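You operate a simulated robot arm through the tools that you are given. There is no shell and no other tool. Be economical: measure what you need, move in short steps, check, and stop when the job is done.

You are at the controls of a simulated robot arm. One attempt, no reset.

## Task
Take the green locating pin and put it on top of the black sanding block.

It is judged by the outcome, as a careful person would: the job done as asked, and still so three seconds after it is handed in. It fails if anything else is knocked over, pushed out of place, dropped, spilled or broken.

## Robot
A 7-joint arm with a two-finger parallel gripper, fixed in place. Base frame: the origin is at the foot of the arm, x ahead of it, y to its left, z up; the work surface is at about z = 900. Readings come in mm, rad, newtons and seconds.
With the tool pointing down near the work surface it reaches from about 300 to 680 mm from the base axis. Its first joint turns from -1.152 to 1.152 rad. Payload 1.57 kg.
The tool frame sits at the grasp point between the pads (the TCP): z along the fingers, y along the line on which they close. The tips reach 30 mm beyond it. The gripper opens to 110 mm. The fingers are 24 mm wide and 12 mm thick; the gripper's body (48 by 112 mm) begins 78 mm behind the TCP.
Orientation is told as [roll, pitch, yaw] about the base's x, y, z axes, in that order, counted from this pose: with the fingers straight down and closing along the base's y, the tool's x points along the base's -x, its y along +y and its z along -z.

## Interface
- The arm moves only by the tool nudge_tool. Its argument "increments" is a list of rows, each a list of 2 entries, a list of its own where there are three numbers: the shift along the tool's x, y, z in units of 30 mm (1.0 is 30 mm), then the turn about the tool's z in units of 8 degrees (1.0 is 8 degrees). In form: [[[x, y, z], spin], ...]. A call has 1 to 20 rows; each row shifts and turns the commanded pose from where the row before left it, along the tool's axes as they then stand. "gripper" is the gripper command, from -1 (shut) to 1 (fully open), values between in proportion, set as the call begins (left out, the last holds). A call with a number of a shift or a turn outside -1 to 1 is refused whole. Each row takes 0.2 s and may step no farther than 50 mm and 0.15 rad from the row before; otherwise, or with a gripper value out of range, the whole call is refused. A pose out of reach is approached as far as the arm can. The call stops where the force on the tool passes 40 N (or 10 N more than at its start, if that is more) or the arm is blocked; 0.2 s more then pass. The fingers move at their own pace (about 108 mm/s each) and stop on an object; they squeeze with about 31 N. The grip force told is the motor's: it shows also when the fingers shut on nothing. Time passes only in rows, and 0.2 s behind the last, so rows that do not move let the fingers close. The reply holds the time, the measured pose of the TCP, the force on the tool along the base axes, the opening and the grip force, in the units named above and with some noise, and new pictures: "views" is both (left out), scene, wrist or none.
- Cameras (640 x 400 px; columns grow to the right, rows downward): "scene" is fixed at [173.8, -391.7, 1415.8]; the picture's right is [0.76, -0.65, 0.00], its down [-0.35, -0.41, -0.84] and it looks along [0.55, 0.64, -0.54] (base axes); focal length 252 px, centre (320, 200). "wrist" rides on the gripper at [70, 16, -141] in the tool frame; the picture's right is [-0.23, 0.97, 0.00], its down [-0.86, -0.20, -0.48] and it looks along [-0.47, -0.11, 0.88] (tool axes); focal length 222 px, centre (320, 200). There is no depth. A picture from a camera that has moved, and an enlarged one, comes with that camera's place and axes in the base frame and with its lens. The place of the scene camera against the robot may be out by one fixed shift of up to 12 mm in any direction.
- zoom(camera, box): a new picture of the part [left, top, right, bottom] of that camera's present view, enlarged. It takes no simulated time.
- job_done(): hands the job in; it is judged then, once.

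Work in short steps. Places have to be worked out from the pictures, the camera data and where the tool is seen: move nearer, look again, correct. Check each grasp and each placing, and mend what went wrong. You have 90 turns and 170 pictures in all, those below and enlarged ones among them. Open the gripper and draw the arm clear of the work before you hand the job in, unless the task says otherwise; then end with one line.

The tools are called after ">>>" as name(argument=value, ...) on one line, values as JSON. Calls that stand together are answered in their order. nudge_tool: Moves the arm, as the interface text tells. Its arguments: {"type":"object","properties":{"increments":{"type":"array","items":{"type":"array"}},"gripper":{"type":"number"},"views":{"type":"string","enum":["both","scene","wrist","none"]}},"required":["increments"]} The other tools are called the same way: zoom (camera, box) takes an enlarged picture of a part of a camera's view; job_done () hands the job in.

At the start:

```text
time_s: 0.0
position: [341.9, 46.8, 1241.6]
tcp_rot: [0.0, 0.002, 0.001]
wrist_force: [-0.3, 0.5, -0.3]
finger_gap: 109.9
grip_force: 0.1
```

scene: 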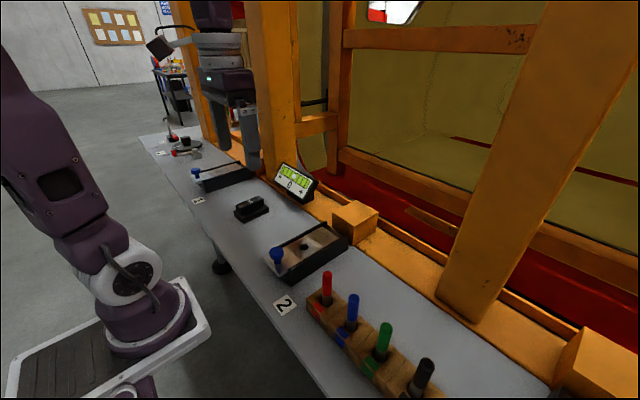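
wrist: 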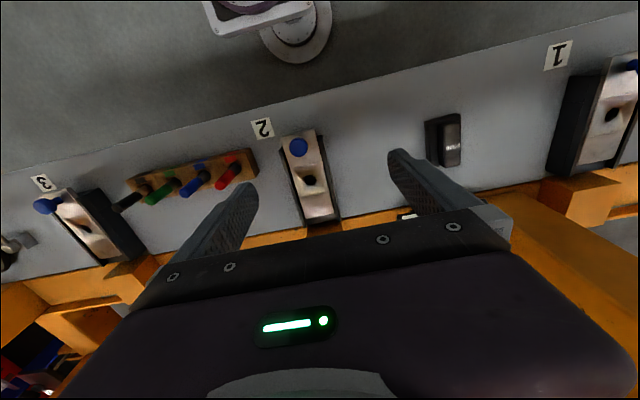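

I'll zoom in on the pins and the black object to identify them.

>>> zoom(camera="scene", box=[290, 250, 450, 400])

>>> zoom(camera="scene", box=[200, 160, 320, 235])

>>> zoom(camera="wrist", box=[100, 110, 260, 230])

>>> zoom(camera="scene", box=[130, 110, 250, 185])

```text
2.67 times, centred on (370, 325) of scene
camera zoom: at [173.8, -391.7, 1415.8], right [0.76, -0.65, 0.0], down [-0.35, -0.41, -0.84], along [0.55, 0.64, -0.54], focal length 671 px, centre (187, -133)
```

zoom: 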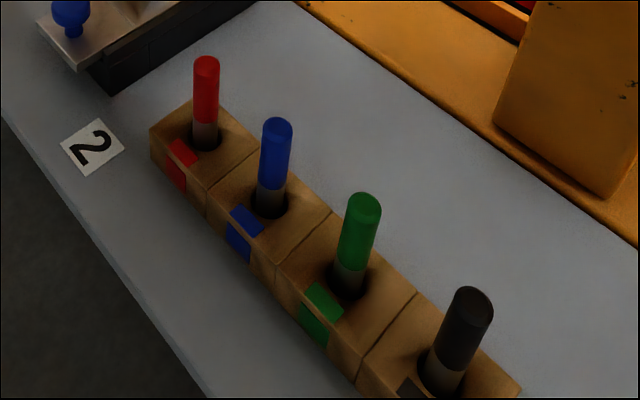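

```text
5.33 times, centred on (260, 198) of scene
camera zoom: at [173.8, -391.7, 1415.8], right [0.76, -0.65, 0.0], down [-0.35, -0.41, -0.84], along [0.55, 0.64, -0.54], focal length 1341 px, centre (640, 213)
```

zoom: 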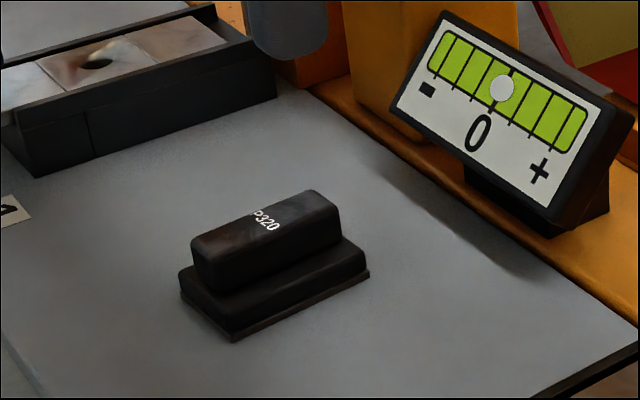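

```text
3.33 times, centred on (180, 170) of wrist
camera zoom: at [271.3, 62.8, 1382.8], right [0.23, 0.97, 0.0], down [0.86, -0.2, 0.48], along [0.47, -0.11, -0.88], focal length 740 px, centre (787, 300)
```

zoom: 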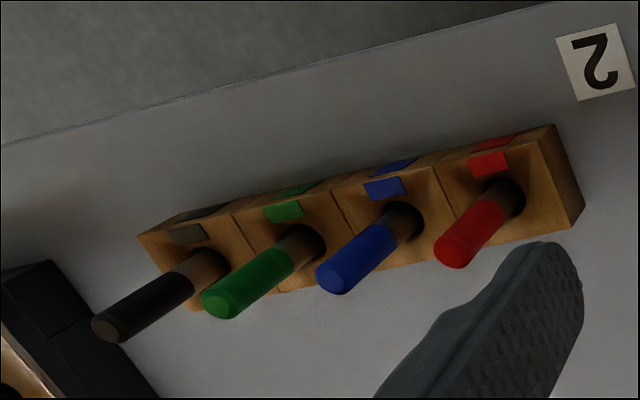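

```text
5.33 times, centred on (190, 148) of scene
camera zoom: at [173.8, -391.7, 1415.8], right [0.76, -0.65, 0.0], down [-0.35, -0.41, -0.84], along [0.55, 0.64, -0.54], focal length 1341 px, centre (1013, 480)
```

zoom: 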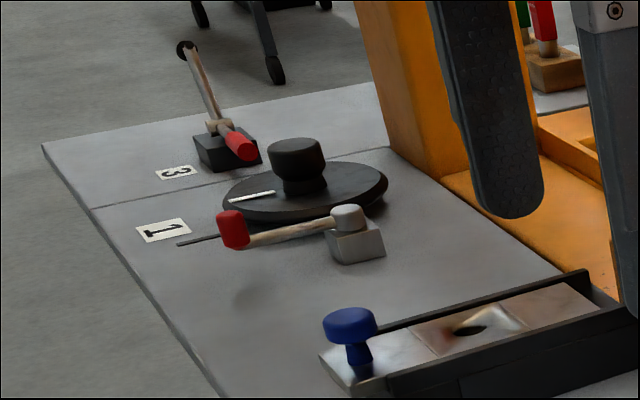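

The pin rack lies along y. From two views, the green pin is at about (400, -290) with its top near z≈1024, and the neighbouring pins are about 70 mm away. I'll move above it with the gripper half open and look again.

>>> nudge_tool(increments=[[[-0.16, -0.93, 0.25], 0], [[-0.16, -0.93, 0.25], 0], [[-0.16, -0.93, 0.25], 0], [[-0.16, -0.93, 0.25], 0], [[-0.16, -0.93, 0.25], 0], [[-0.16, -0.93, 0.25], 0], [[-0.16, -0.93, 0.25], 0], [[-0.16, -0.93, 0.25], 0], [[-0.16, -0.93, 0.25], 0], [[-0.16, -0.93, 0.25], 0], [[-0.16, -0.93, 0.25], 0], [[-0.16, -0.93, 0.25], 0], [[0, 0, 0], 0]], gripper=0)

```text
time_s: 2.8
position: [396.9, -289.6, 1152.4]
tcp_rot: [0.001, -0.002, 0.001]
wrist_force: [-0.3, 0.9, 0.0]
finger_gap: 55.1
grip_force: 0.0
camera wrist: at [328.4, -273.9, 1292.5], right [0.23, 0.97, 0.0], down [0.86, -0.2, 0.48], along [0.47, -0.11, -0.88], focal length 222 px, centre (320, 200)
```

scene: 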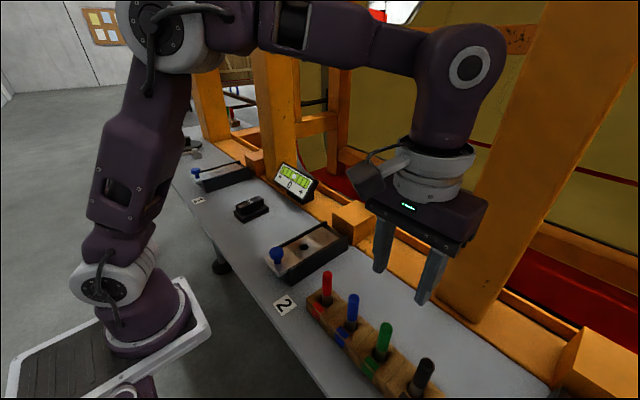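
wrist: 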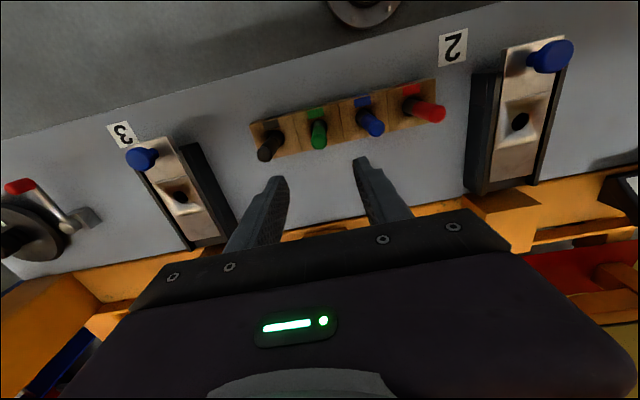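

The fingers are on the pin's y line. I'll zoom the wrist view to refine the pin's position.

>>> zoom(camera="wrist", box=[240, 70, 450, 201])

```text
3.05 times, centred on (345, 136) of wrist
camera zoom: at [328.4, -273.9, 1292.5], right [0.23, 0.97, 0.0], down [0.86, -0.2, 0.48], along [0.47, -0.11, -0.88], focal length 677 px, centre (244, 397)
```

zoom: 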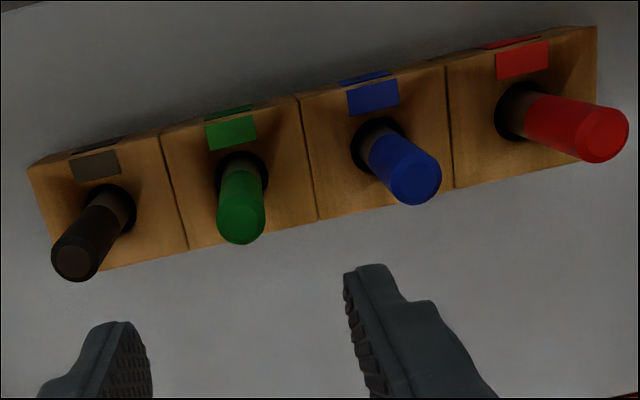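

The two wrist views agree: the pin top is at (396, -291, 1018), the rack top is at about 945, and neighbours are at ±70 mm. The half-open fingers will clear them, so I'll go partway down and check.

>>> nudge_tool(increments=[[[0.03, -0.03, 0.9], 0], [[0, 0, 0.9], 0], [[0, 0, 0.9], 0], [[0, 0, 0], 0]])

```text
time_s: 3.8
position: [396.5, -291.1, 1069.6]
tcp_rot: [0.0, 0.0, 0.0]
wrist_force: [-0.4, -0.1, 0.2]
finger_gap: 54.7
grip_force: 0.0
camera wrist: at [327.0, -274.6, 1210.5], right [0.23, 0.97, 0.0], down [0.86, -0.2, 0.48], along [0.47, -0.11, -0.88], focal length 222 px, centre (320, 200)
```

scene: 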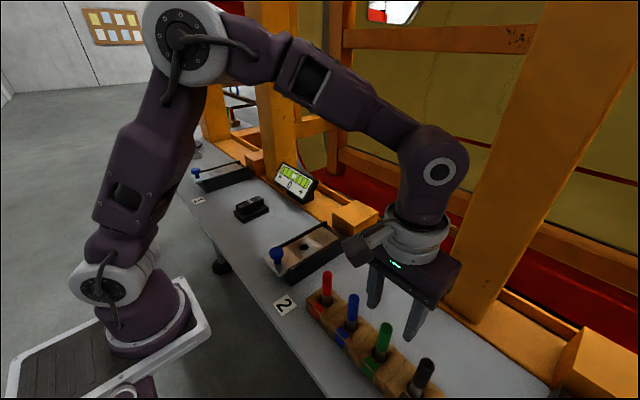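
wrist: 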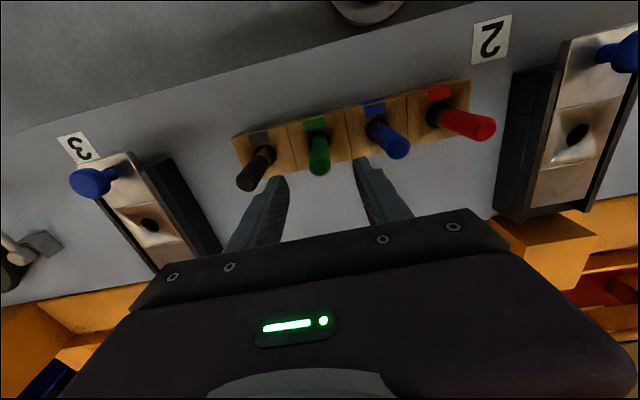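

Still well aligned: the top projects to (399, -292). I'll descend to z≈990.

>>> nudge_tool(increments=[[[0, 0, 0.9], 0], [[0, 0, 0.9], 0], [[0, 0, 0.85], 0], [[0, 0, 0], 0]])

>>> zoom(camera="wrist", box=[200, 70, 440, 220])

>>> zoom(camera="scene", box=[290, 250, 450, 400])

```text
time_s: 4.8
position: [398.4, -289.5, 991.1]
tcp_rot: [0.001, 0.0, 0.0]
wrist_force: [0.3, -0.8, 0.4]
finger_gap: 54.8
grip_force: 0.0
camera wrist: at [328.7, -274.0, 1132.2], right [0.23, 0.97, 0.0], down [0.86, -0.2, 0.48], along [0.47, -0.11, -0.88], focal length 222 px, centre (320, 200)
```

scene: 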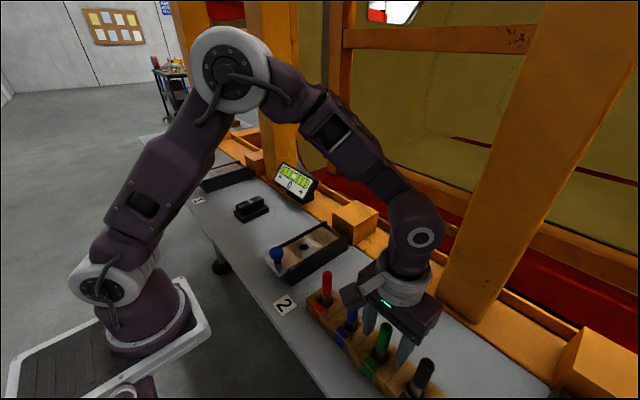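
wrist: 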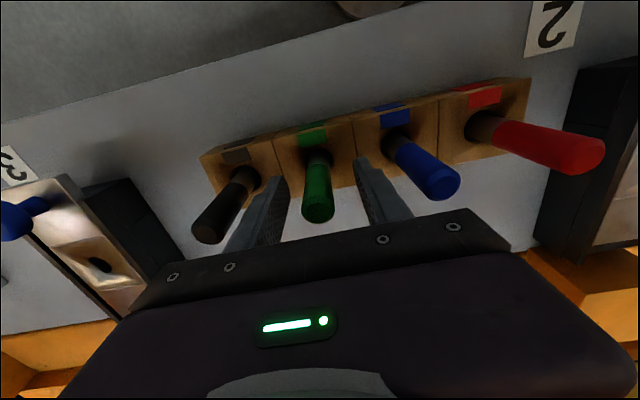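

```text
2.67 times, centred on (320, 145) of wrist
camera zoom: at [328.7, -274.0, 1132.2], right [0.23, 0.97, 0.0], down [0.86, -0.2, 0.48], along [0.47, -0.11, -0.88], focal length 592 px, centre (320, 347)
```

zoom: 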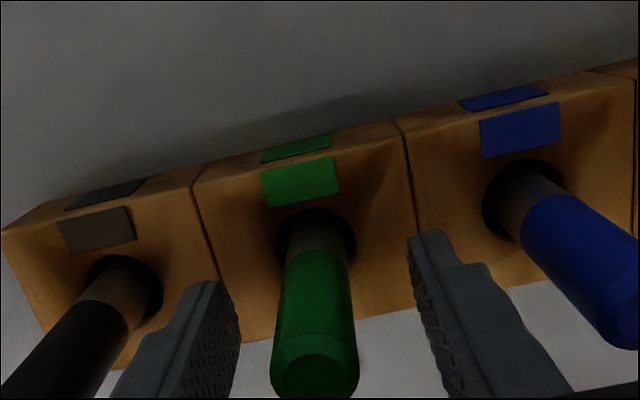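

```text
2.67 times, centred on (370, 325) of scene
camera zoom: at [173.8, -391.7, 1415.8], right [0.76, -0.65, 0.0], down [-0.35, -0.41, -0.84], along [0.55, 0.64, -0.54], focal length 671 px, centre (187, -133)
```

zoom: 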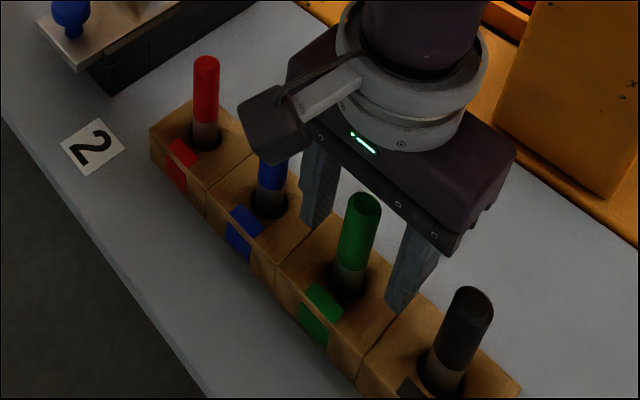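

The pin is centred between the fingers in y. In x it sits about 4 mm nearer the base than the TCP, so I'll shift back 4 mm and then close.

>>> nudge_tool(increments=[[[0.14, -0.02, 0], 0], [[0, 0, 0], 0]], views="none")

>>> nudge_tool(increments=[[[0, 0, 0], 0], [[0, 0, 0], 0], [[0, 0, 0], 0]], gripper=-1)

```text
time_s: 5.4
position: [394.5, -291.2, 990.5]
tcp_rot: [-0.002, -0.001, 0.0]
wrist_force: [0.3, 0.3, 0.4]
finger_gap: 54.9
grip_force: 0.1
```

```text
time_s: 6.2
position: [394.0, -290.7, 990.5]
tcp_rot: [0.0, 0.001, -0.001]
wrist_force: [-0.1, 0.3, 1.0]
finger_gap: 19.3
grip_force: 30.9
camera wrist: at [324.3, -274.4, 1132.5], right [0.23, 0.97, 0.0], down [0.86, -0.2, 0.48], along [0.47, -0.11, -0.88], focal length 222 px, centre (320, 200)
```

scene: 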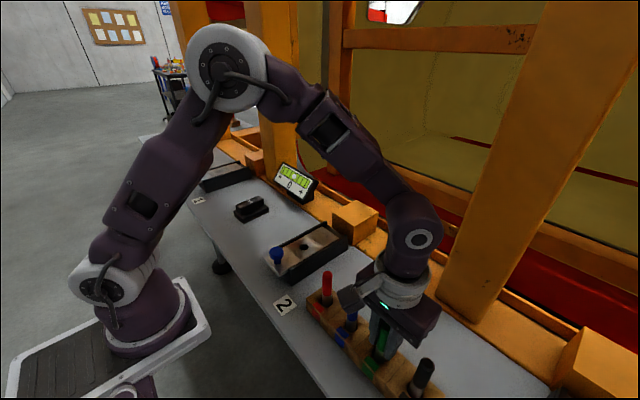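
wrist: 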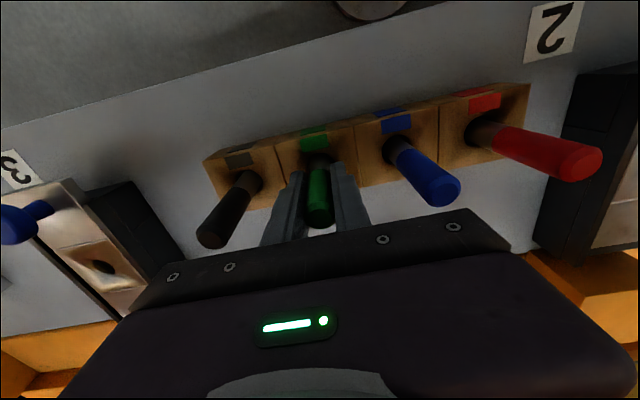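

The pin is held with a 19.3 mm gap. I'll lift straight up slowly, watching the force for any snag in the socket.

>>> nudge_tool(increments=[[[0, 0, -0.4], 0], [[0, 0, -0.4], 0], [[0, 0, -0.5], 0], [[0, 0, -0.5], 0], [[0, 0, -0.6], 0], [[0, 0, 0], 0]])

>>> nudge_tool(increments=[[[0, 0, -0.8], 0], [[0, 0, -0.8], 0], [[0, 0, -0.8], 0], [[0, 0, 0], 0]])

>>> zoom(camera="scene", box=[330, 210, 490, 310])

```text
time_s: 7.6
position: [393.7, -288.1, 1063.8]
tcp_rot: [-0.002, -0.002, 0.0]
wrist_force: [-0.4, 0.1, -2.7]
finger_gap: 19.2
grip_force: 31.0
camera wrist: at [324.6, -273.7, 1204.0], right [0.23, 0.97, 0.0], down [0.86, -0.2, 0.48], along [0.47, -0.11, -0.88], focal length 222 px, centre (320, 200)
```

scene: 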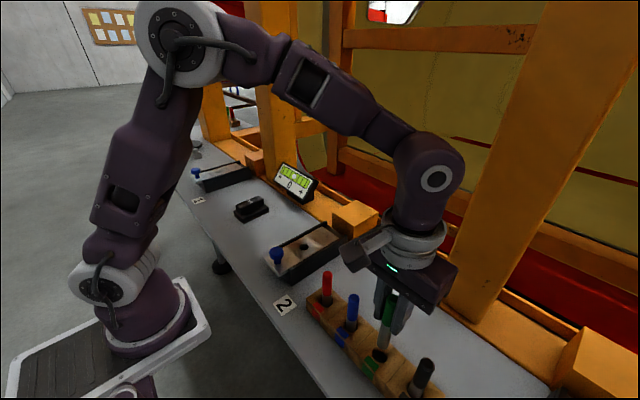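
wrist: 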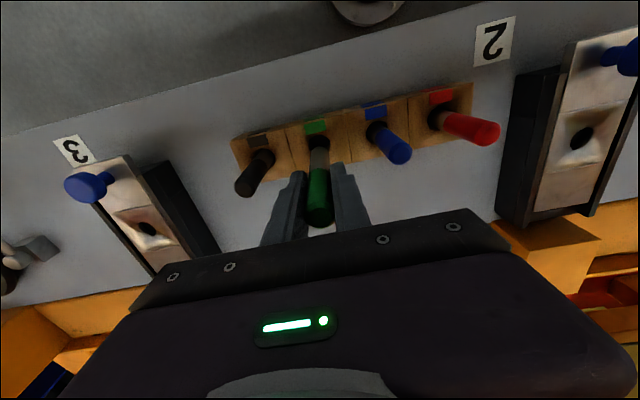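

```text
time_s: 8.6
position: [393.1, -290.0, 1135.2]
tcp_rot: [-0.001, 0.0, 0.001]
wrist_force: [1.3, 0.0, -2.8]
finger_gap: 18.9
grip_force: 31.1
camera wrist: at [322.9, -274.1, 1275.8], right [0.23, 0.97, 0.0], down [0.85, -0.2, 0.48], along [0.47, -0.11, -0.88], focal length 222 px, centre (320, 200)
```

scene: 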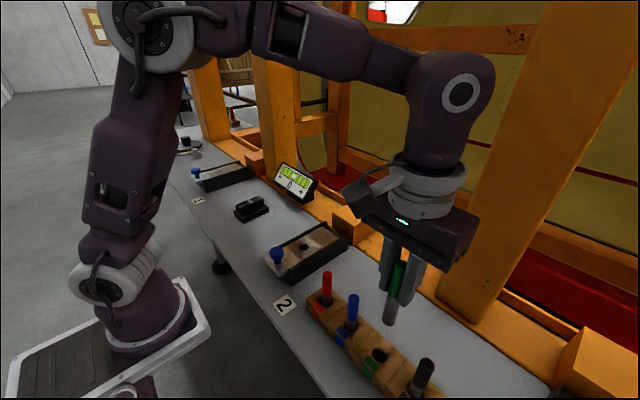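
wrist: 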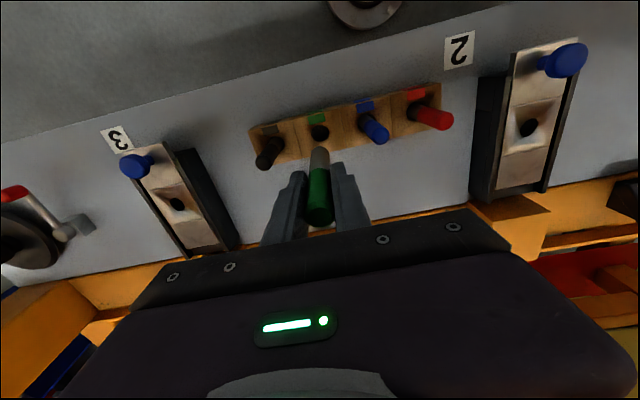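

```text
4.00 times, centred on (410, 260) of scene
camera zoom: at [173.9, -391.7, 1415.8], right [0.76, -0.65, 0.0], down [-0.35, -0.41, -0.84], along [0.55, 0.64, -0.54], focal length 1006 px, centre (-40, -40)
```

zoom: 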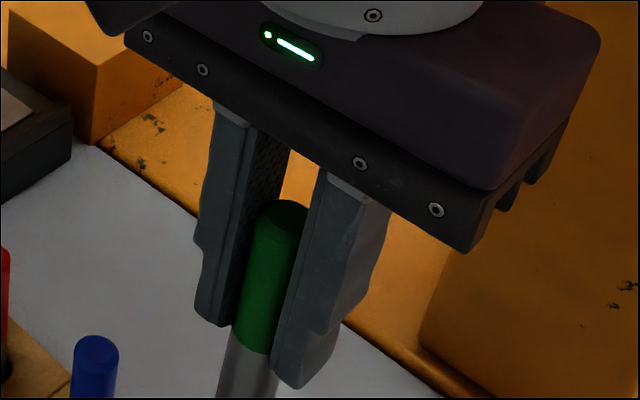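

The pin came out cleanly. I'll zoom in on it for its length and tilt, then move toward the sanding block.

>>> zoom(camera="scene", box=[350, 230, 446, 340])

>>> zoom(camera="wrist", box=[260, 130, 380, 235])

```text
3.64 times, centred on (398, 285) of scene
camera zoom: at [173.9, -391.7, 1415.8], right [0.76, -0.65, 0.0], down [-0.35, -0.41, -0.84], along [0.55, 0.64, -0.54], focal length 915 px, centre (36, -109)
```

zoom: 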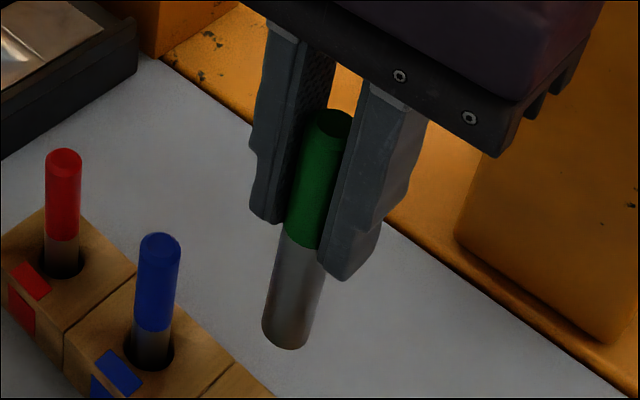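

```text
3.81 times, centred on (320, 182) of wrist
camera zoom: at [322.9, -274.1, 1275.8], right [0.23, 0.97, 0.0], down [0.85, -0.2, 0.48], along [0.47, -0.11, -0.88], focal length 846 px, centre (320, 267)
```

zoom: 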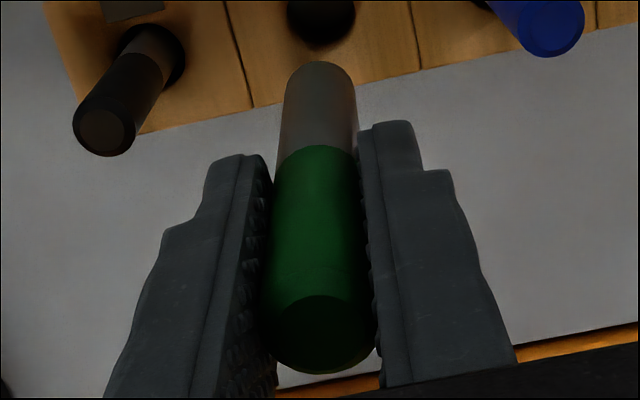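

The pin is near vertical, about 105 mm long, with its bottom about 76 mm below the TCP. The sanding block is estimated at about (440, 290), so I'll carry the pin over there at z≈1180.

>>> nudge_tool(increments=[[[0, 0.3, -0.4], 0], [[0, 0.7, -0.4], 0], [[-0.05, 0.95, -0.3], 0], [[-0.05, 0.95, -0.2], 0], [[-0.05, 0.95, -0.2], 0], [[-0.05, 0.95, 0], 0], [[-0.05, 0.95, 0], 0], [[-0.05, 0.95, 0], 0], [[-0.05, 0.95, 0], 0], [[-0.05, 0.95, 0], 0], [[-0.05, 0.95, 0], 0], [[-0.05, 0.95, 0], 0], [[-0.05, 0.95, 0], 0], [[-0.05, 0.95, 0], 0], [[-0.05, 0.95, 0], 0], [[-0.05, 0.95, 0], 0], [[-0.05, 0.95, 0], 0], [[-0.05, 0.95, 0], 0], [[-0.05, 0.7, 0], 0], [[0, 0.4, 0], 0]], views="none")

>>> nudge_tool(increments=[[[0, 0.3, 0], 0], [[0, 0, 0], 0]])

>>> zoom(camera="scene", box=[200, 100, 360, 235])

>>> zoom(camera="wrist", box=[240, 90, 400, 235])

```text
time_s: 12.8
position: [418.3, 230.1, 1181.2]
tcp_rot: [0.001, 0.0, 0.001]
wrist_force: [-0.4, -0.3, -2.0]
finger_gap: 19.3
grip_force: 30.8
```

```text
time_s: 13.4
position: [418.8, 239.6, 1181.8]
tcp_rot: [0.0, 0.0, 0.0]
wrist_force: [0.7, -0.2, -2.4]
finger_gap: 19.3
grip_force: 31.0
camera wrist: at [349.5, 254.7, 1321.4], right [0.23, 0.97, 0.0], down [0.86, -0.2, 0.48], along [0.47, -0.11, -0.88], focal length 222 px, centre (320, 200)
```

scene: 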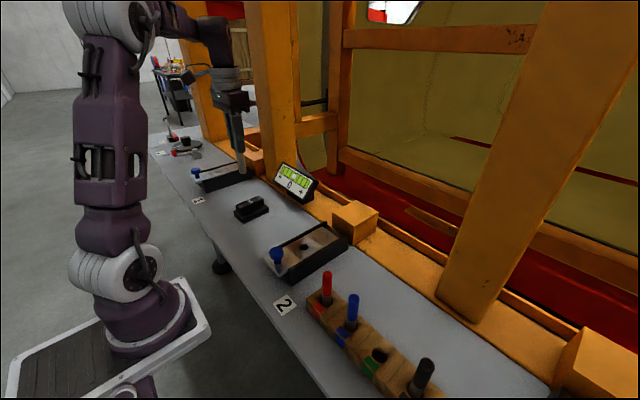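
wrist: 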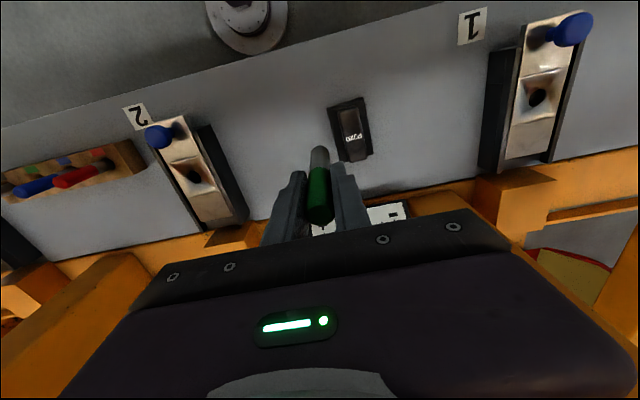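

```text
2.96 times, centred on (280, 168) of scene
camera zoom: at [173.9, -391.7, 1415.8], right [0.76, -0.65, 0.0], down [-0.35, -0.41, -0.84], along [0.55, 0.64, -0.54], focal length 745 px, centre (438, 296)
```

zoom: 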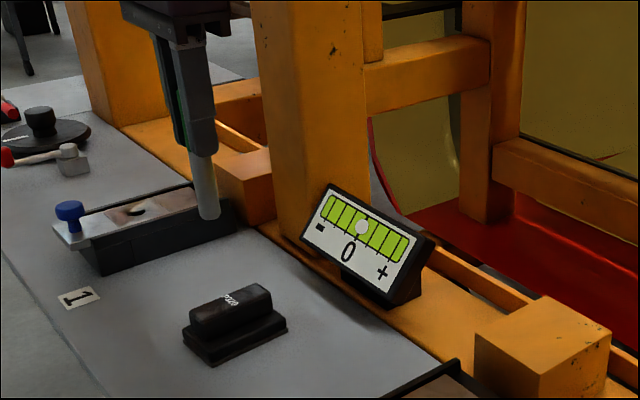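

```text
2.76 times, centred on (320, 162) of wrist
camera zoom: at [349.5, 254.7, 1321.4], right [0.23, 0.97, 0.0], down [0.86, -0.2, 0.48], along [0.47, -0.11, -0.88], focal length 613 px, centre (320, 303)
```

zoom: 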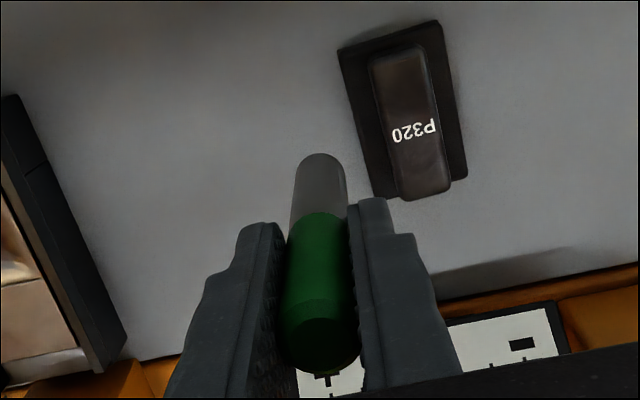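

The block's handle runs roughly along x, with its top centred at about (439, 288, 952). I'll move over it, stay about 60 mm above, and check again.

>>> nudge_tool(increments=[[[-0.2, 0.4, 0], 0], [[-0.2, 0.4, 0], 0], [[-0.2, 0.4, 0.6], 0], [[-0.2, 0.4, 0.8], 0], [[0, 0, 0.8], 0], [[0, 0, 0.7], 0], [[0, 0, 0], 0]])

>>> zoom(camera="scene", box=[200, 130, 320, 235])

>>> zoom(camera="wrist", box=[240, 90, 400, 235])

```text
time_s: 15.0
position: [443.9, 286.6, 1091.6]
tcp_rot: [-0.001, 0.002, -0.002]
wrist_force: [0.2, -0.1, -2.6]
finger_gap: 18.9
grip_force: 31.0
camera wrist: at [373.6, 302.3, 1232.8], right [0.23, 0.97, 0.0], down [0.86, -0.2, 0.48], along [0.47, -0.11, -0.88], focal length 222 px, centre (320, 200)
```

scene: 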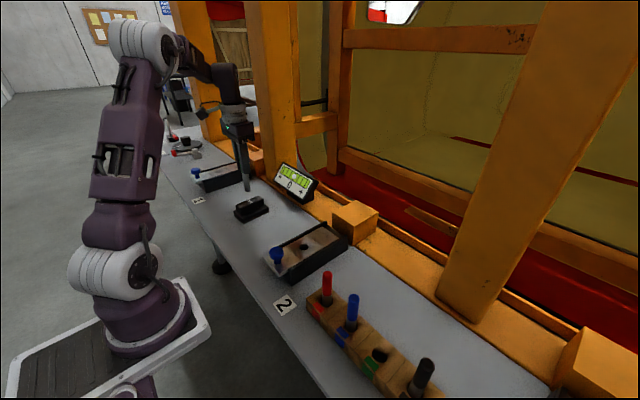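
wrist: 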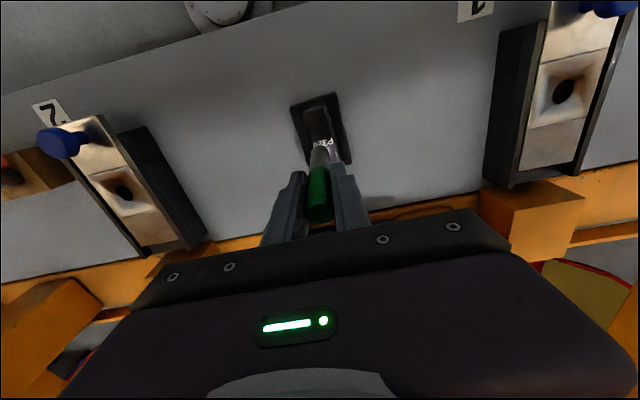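

```text
3.81 times, centred on (260, 182) of scene
camera zoom: at [173.9, -391.7, 1415.8], right [0.76, -0.65, 0.0], down [-0.35, -0.41, -0.84], along [0.55, 0.64, -0.54], focal length 958 px, centre (549, 267)
```

zoom: 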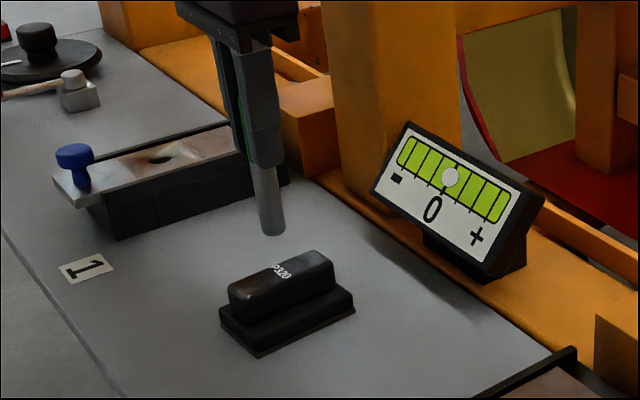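

```text
2.76 times, centred on (320, 162) of wrist
camera zoom: at [373.6, 302.3, 1232.8], right [0.23, 0.97, 0.0], down [0.86, -0.2, 0.48], along [0.47, -0.11, -0.88], focal length 613 px, centre (320, 303)
```

zoom: 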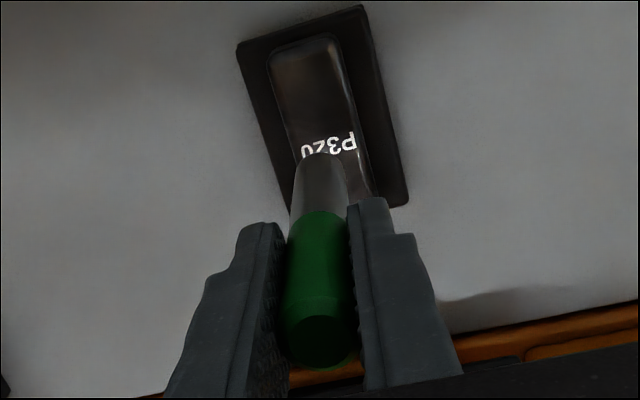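

The pin bottom is at about (439, 288) and the handle top spans x 399–483, centred on y≈289, so it's well centred. I'll descend about 45 mm and inspect.

>>> nudge_tool(increments=[[[0, 0.02, 0.6], 0], [[0, 0, 0.5], 0], [[0, 0, 0.4], 0], [[0, 0, 0], 0]])

>>> zoom(camera="scene", box=[210, 160, 300, 235])

>>> zoom(camera="wrist", box=[240, 90, 400, 235])

```text
time_s: 16.0
position: [441.9, 286.4, 1050.0]
tcp_rot: [0.003, -0.005, -0.001]
wrist_force: [-3.0, -2.2, 26.5]
finger_gap: 19.3
grip_force: 31.3
camera wrist: at [372.4, 302.9, 1190.3], right [0.23, 0.97, 0.0], down [0.85, -0.2, 0.48], along [0.47, -0.11, -0.88], focal length 222 px, centre (320, 200)
```

scene: 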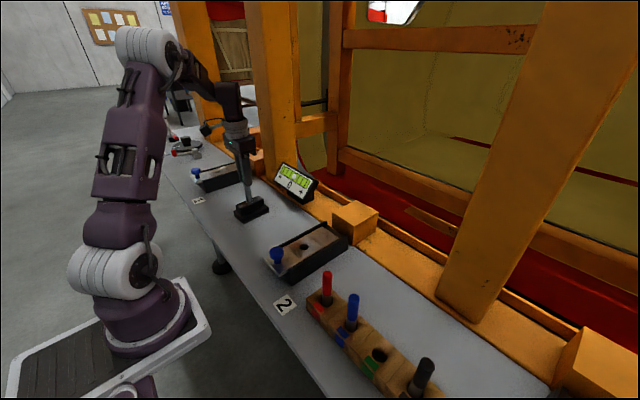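
wrist: 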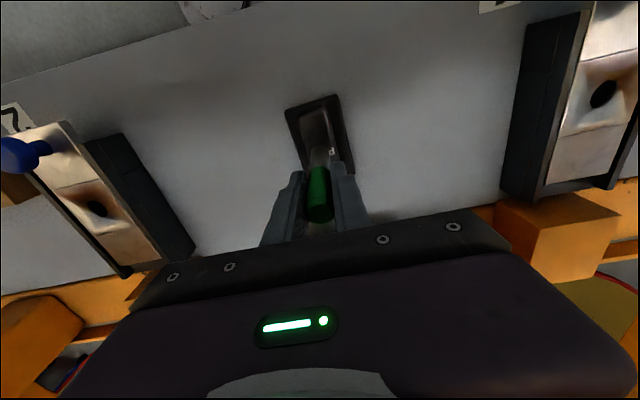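

```text
5.33 times, centred on (255, 198) of scene
camera zoom: at [173.4, -392.0, 1415.8], right [0.76, -0.65, 0.0], down [-0.35, -0.41, -0.84], along [0.55, 0.64, -0.54], focal length 1341 px, centre (667, 213)
```

zoom: 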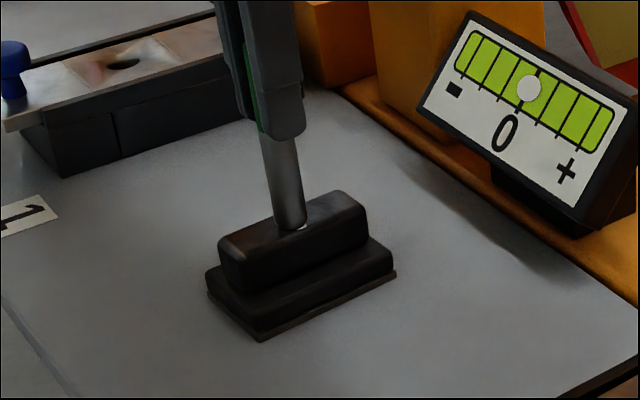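

```text
2.76 times, centred on (320, 162) of wrist
camera zoom: at [372.4, 302.9, 1190.3], right [0.23, 0.97, 0.0], down [0.85, -0.2, 0.48], along [0.47, -0.11, -0.88], focal length 613 px, centre (320, 303)
```

zoom: 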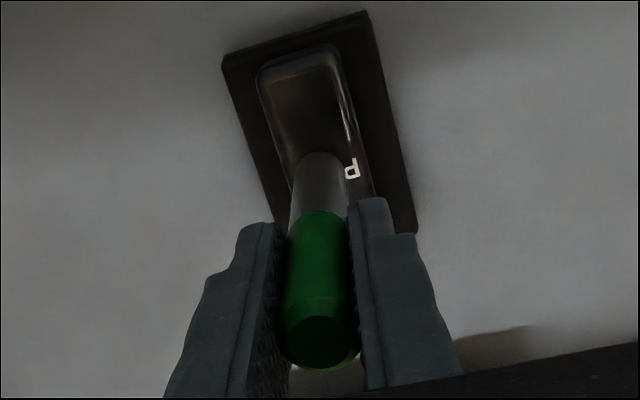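

Contact came earlier than expected, with 26 N on the tool, so the handle top is at about 974. The pin is standing on it, and I'll zoom in to check y centring before releasing.

>>> zoom(camera="scene", box=[244, 188, 284, 213])

>>> zoom(camera="wrist", box=[290, 90, 370, 155])

```text
16.00 times, centred on (264, 200) of scene
camera zoom: at [173.4, -392.0, 1415.8], right [0.76, -0.65, 0.0], down [-0.35, -0.41, -0.84], along [0.55, 0.64, -0.54], focal length 4024 px, centre (1216, 192)
```

zoom: 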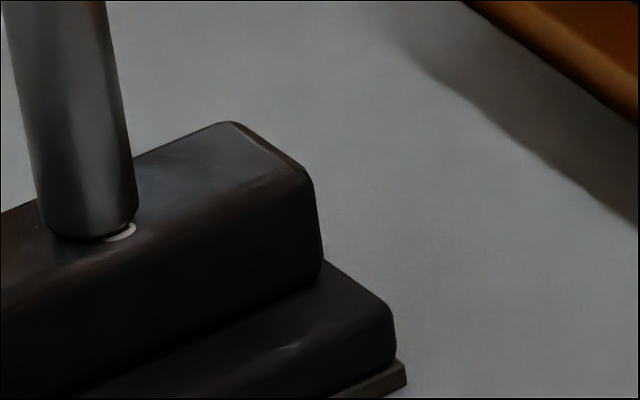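

```text
6.15 times, centred on (330, 122) of wrist
camera zoom: at [372.4, 302.9, 1190.3], right [0.23, 0.97, 0.0], down [0.85, -0.2, 0.48], along [0.47, -0.11, -0.88], focal length 1367 px, centre (258, 677)
```

zoom: 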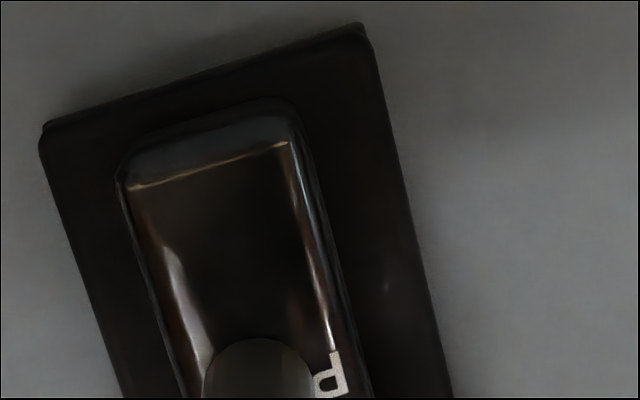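

The pin looks about 3 mm toward -y of the handle centreline. I'll lift a little, shift +3 mm in y, and set it down again gently.

>>> nudge_tool(increments=[[[0, 0, -0.2], 0], [[0, 0, -0.2], 0], [[0, 0.1, 0], 0], [[0, 0, 0], 0]], views="wrist")

>>> zoom(camera="wrist", box=[280, 90, 380, 170])

>>> zoom(camera="scene", box=[228, 180, 276, 225])

```text
time_s: 17.0
position: [441.6, 290.6, 1059.2]
tcp_rot: [0.0, -0.002, -0.002]
wrist_force: [-0.1, 0.6, -1.8]
finger_gap: 19.2
grip_force: 30.7
camera wrist: at [373.2, 306.0, 1200.8], right [0.23, 0.97, 0.0], down [0.86, -0.2, 0.48], along [0.47, -0.11, -0.88], focal length 222 px, centre (320, 200)
```

wrist: 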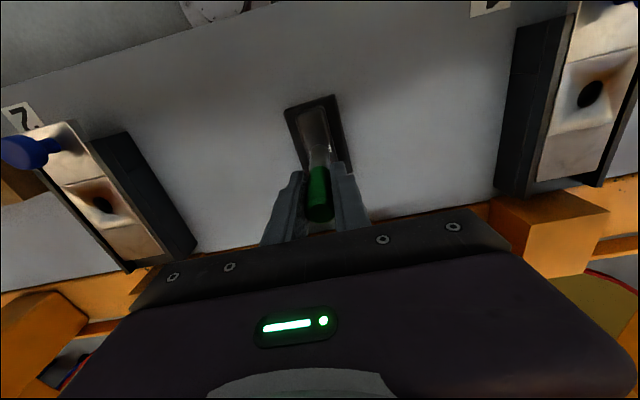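

```text
5.00 times, centred on (330, 130) of wrist
camera zoom: at [373.2, 306.0, 1200.8], right [0.23, 0.97, 0.0], down [0.86, -0.2, 0.48], along [0.47, -0.11, -0.88], focal length 1111 px, centre (270, 550)
```

zoom: 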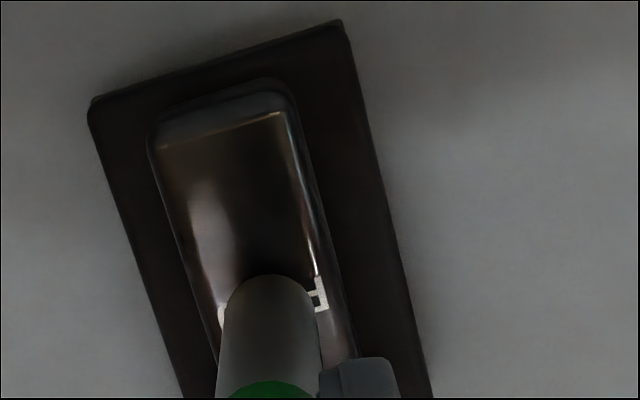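

```text
8.89 times, centred on (252, 202) of scene
camera zoom: at [173.9, -391.7, 1415.8], right [0.76, -0.65, 0.0], down [-0.35, -0.41, -0.84], along [0.55, 0.64, -0.54], focal length 2236 px, centre (924, 178)
```

zoom: 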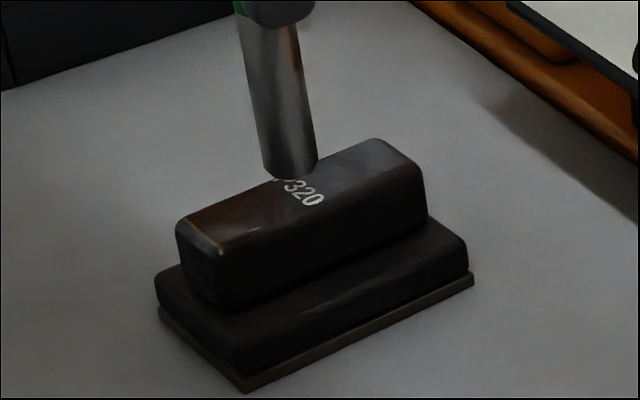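

The text now shows on both sides of the pin, so it's centred in y. I'll lower in small steps until light contact.

>>> nudge_tool(increments=[[[0, 0, 0.12], 0], [[0, 0, 0.1], 0], [[0, 0, 0], 0]], views="none")

```text
time_s: 17.8
position: [443.0, 289.3, 1054.3]
tcp_rot: [0.0, 0.0, 0.001]
wrist_force: [-1.0, -0.6, -2.8]
finger_gap: 18.8
grip_force: 31.0
```

No contact yet, since the force is still just the pin's weight. I'll go a little further.

>>> nudge_tool(increments=[[[0, 0, 0.05], 0], [[0, 0, 0], 0]], views="none")

>>> nudge_tool(increments=[[[0, 0, 0.04], 0], [[0, 0, 0], 0]], views="none")

```text
time_s: 18.4
position: [442.6, 289.8, 1052.1]
tcp_rot: [0.0, 0.0, 0.0]
wrist_force: [0.7, -0.3, -3.1]
finger_gap: 18.8
grip_force: 31.1
```

```text
time_s: 19.0
position: [443.2, 290.6, 1050.2]
tcp_rot: [0.0, -0.002, 0.0]
wrist_force: [-1.3, -2.2, 11.6]
finger_gap: 19.0
grip_force: 31.4
```

Contact at 11.6 N. I'll check the picture before releasing.

>>> zoom(camera="wrist", box=[280, 90, 380, 170])

>>> zoom(camera="scene", box=[228, 180, 276, 225])

```text
5.00 times, centred on (330, 130) of wrist
camera zoom: at [372.9, 306.0, 1191.9], right [0.23, 0.97, 0.0], down [0.85, -0.2, 0.48], along [0.47, -0.11, -0.88], focal length 1111 px, centre (270, 550)
```

zoom: 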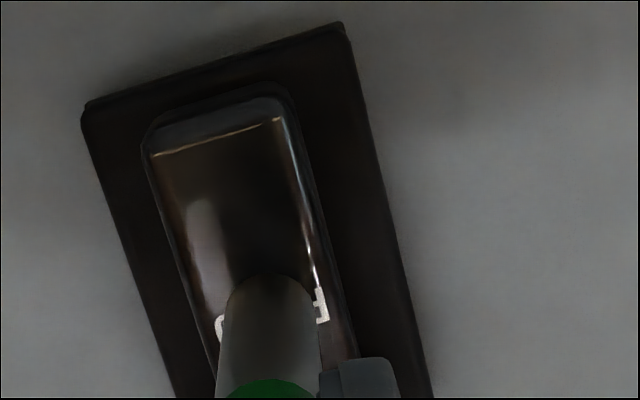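

```text
8.89 times, centred on (252, 202) of scene
camera zoom: at [173.6, -391.8, 1415.8], right [0.76, -0.65, 0.0], down [-0.35, -0.41, -0.84], along [0.55, 0.64, -0.54], focal length 2236 px, centre (924, 178)
```

zoom: 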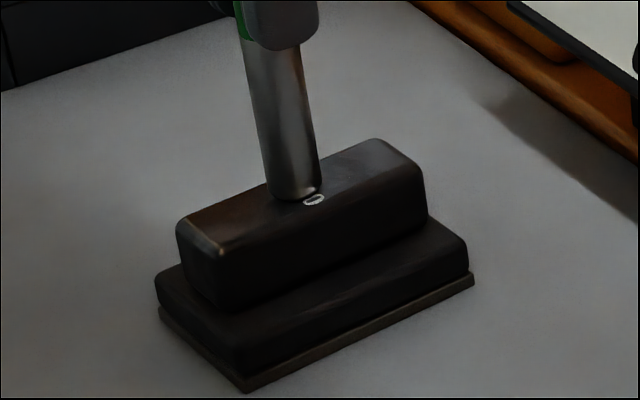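

The pin is centred and seated. I'll release it without moving.

>>> nudge_tool(increments=[[[0, 0, 0], 0], [[0, 0, 0], 0], [[0, 0, 0], 0]], gripper=0)

>>> zoom(camera="scene", box=[210, 120, 306, 225])

```text
time_s: 19.8
position: [442.3, 290.1, 1051.1]
tcp_rot: [-0.001, -0.001, 0.0]
wrist_force: [-0.4, 1.1, -0.9]
finger_gap: 55.0
grip_force: 0.1
camera wrist: at [373.0, 306.2, 1191.4], right [0.23, 0.97, 0.0], down [0.86, -0.2, 0.48], along [0.47, -0.11, -0.88], focal length 222 px, centre (320, 200)
```

scene: 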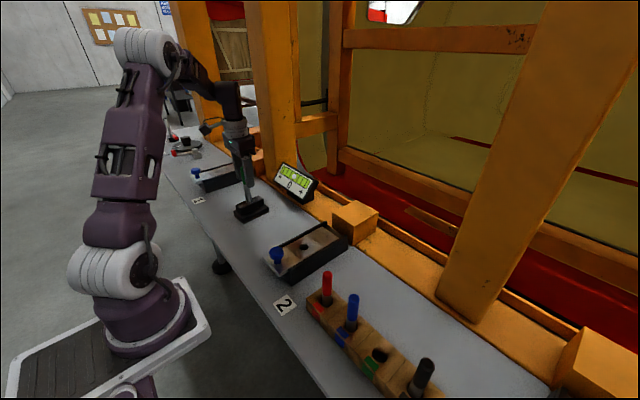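
wrist: 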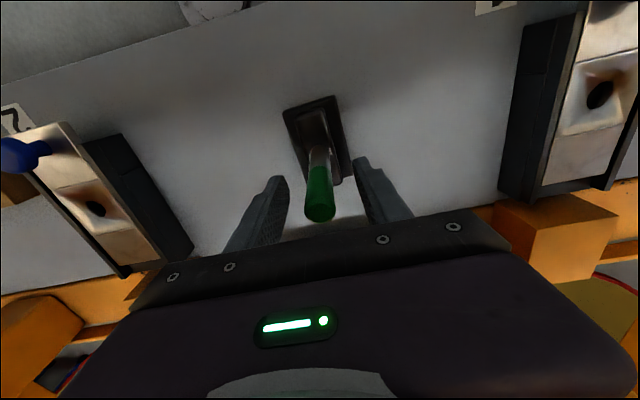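

```text
3.81 times, centred on (258, 172) of scene
camera zoom: at [173.8, -391.7, 1415.8], right [0.76, -0.65, 0.0], down [-0.35, -0.41, -0.84], along [0.55, 0.64, -0.54], focal length 958 px, centre (556, 305)
```

zoom: 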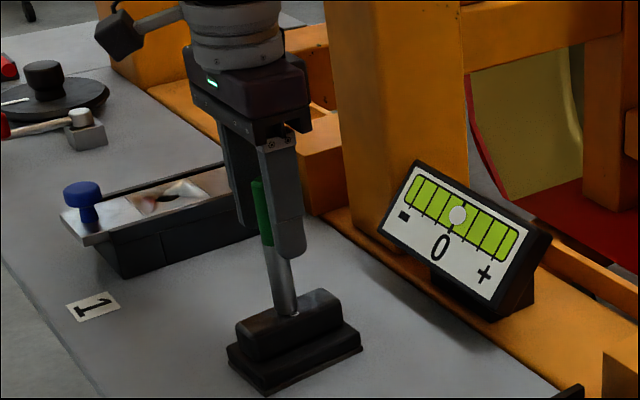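

The pin stands on its own between the open fingers. I'll raise straight up well clear of it and wait.

>>> nudge_tool(increments=[[[0, 0, -0.3], 0], [[0, 0, -0.6], 0], [[0, 0, -0.9], 0], [[0, 0, -0.9], 0], [[0, 0, -0.9], 0], [[0, 0, -0.9], 0], [[0, 0, -0.9], 0], [[0, 0, 0], 0], [[0, 0, 0], 0], [[0, 0, 0], 0], [[0, 0, 0], 0]])

>>> zoom(camera="scene", box=[210, 120, 306, 225])

```text
time_s: 22.2
position: [442.2, 289.4, 1213.1]
tcp_rot: [0.0, 0.0, 0.001]
wrist_force: [0.2, 0.4, 0.0]
finger_gap: 54.8
grip_force: 0.1
camera wrist: at [372.9, 305.7, 1353.8], right [0.23, 0.97, 0.0], down [0.86, -0.2, 0.48], along [0.47, -0.11, -0.88], focal length 222 px, centre (320, 200)
```

scene: 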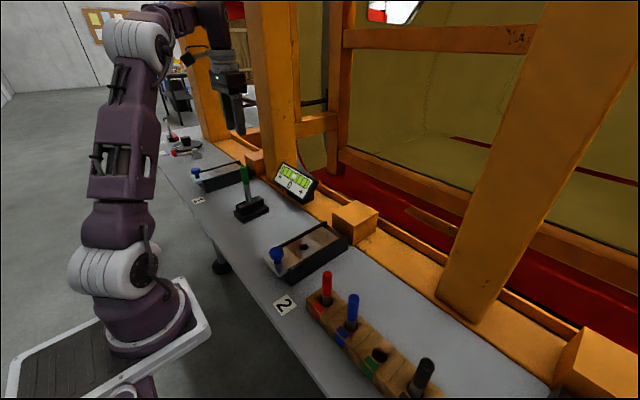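
wrist: 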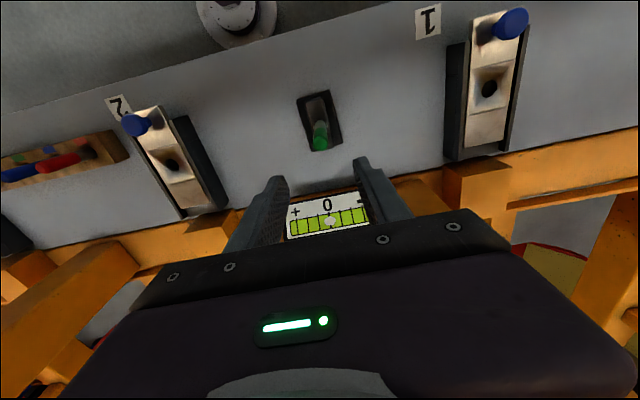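

```text
3.81 times, centred on (258, 172) of scene
camera zoom: at [173.8, -391.7, 1415.8], right [0.76, -0.65, 0.0], down [-0.35, -0.41, -0.84], along [0.55, 0.64, -0.54], focal length 958 px, centre (556, 305)
```

zoom: 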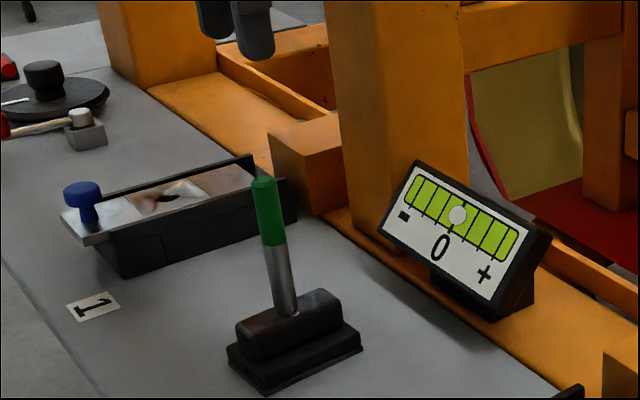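

The pin stands stably on the sanding block, the arm is clear, and nothing else has been disturbed. Handing in.

>>> job_done()

```text
The job is handed in.
```

The green locating pin is standing upright on top of the black sanding block, with the gripper open, the arm clear of the work, and nothing else disturbed.
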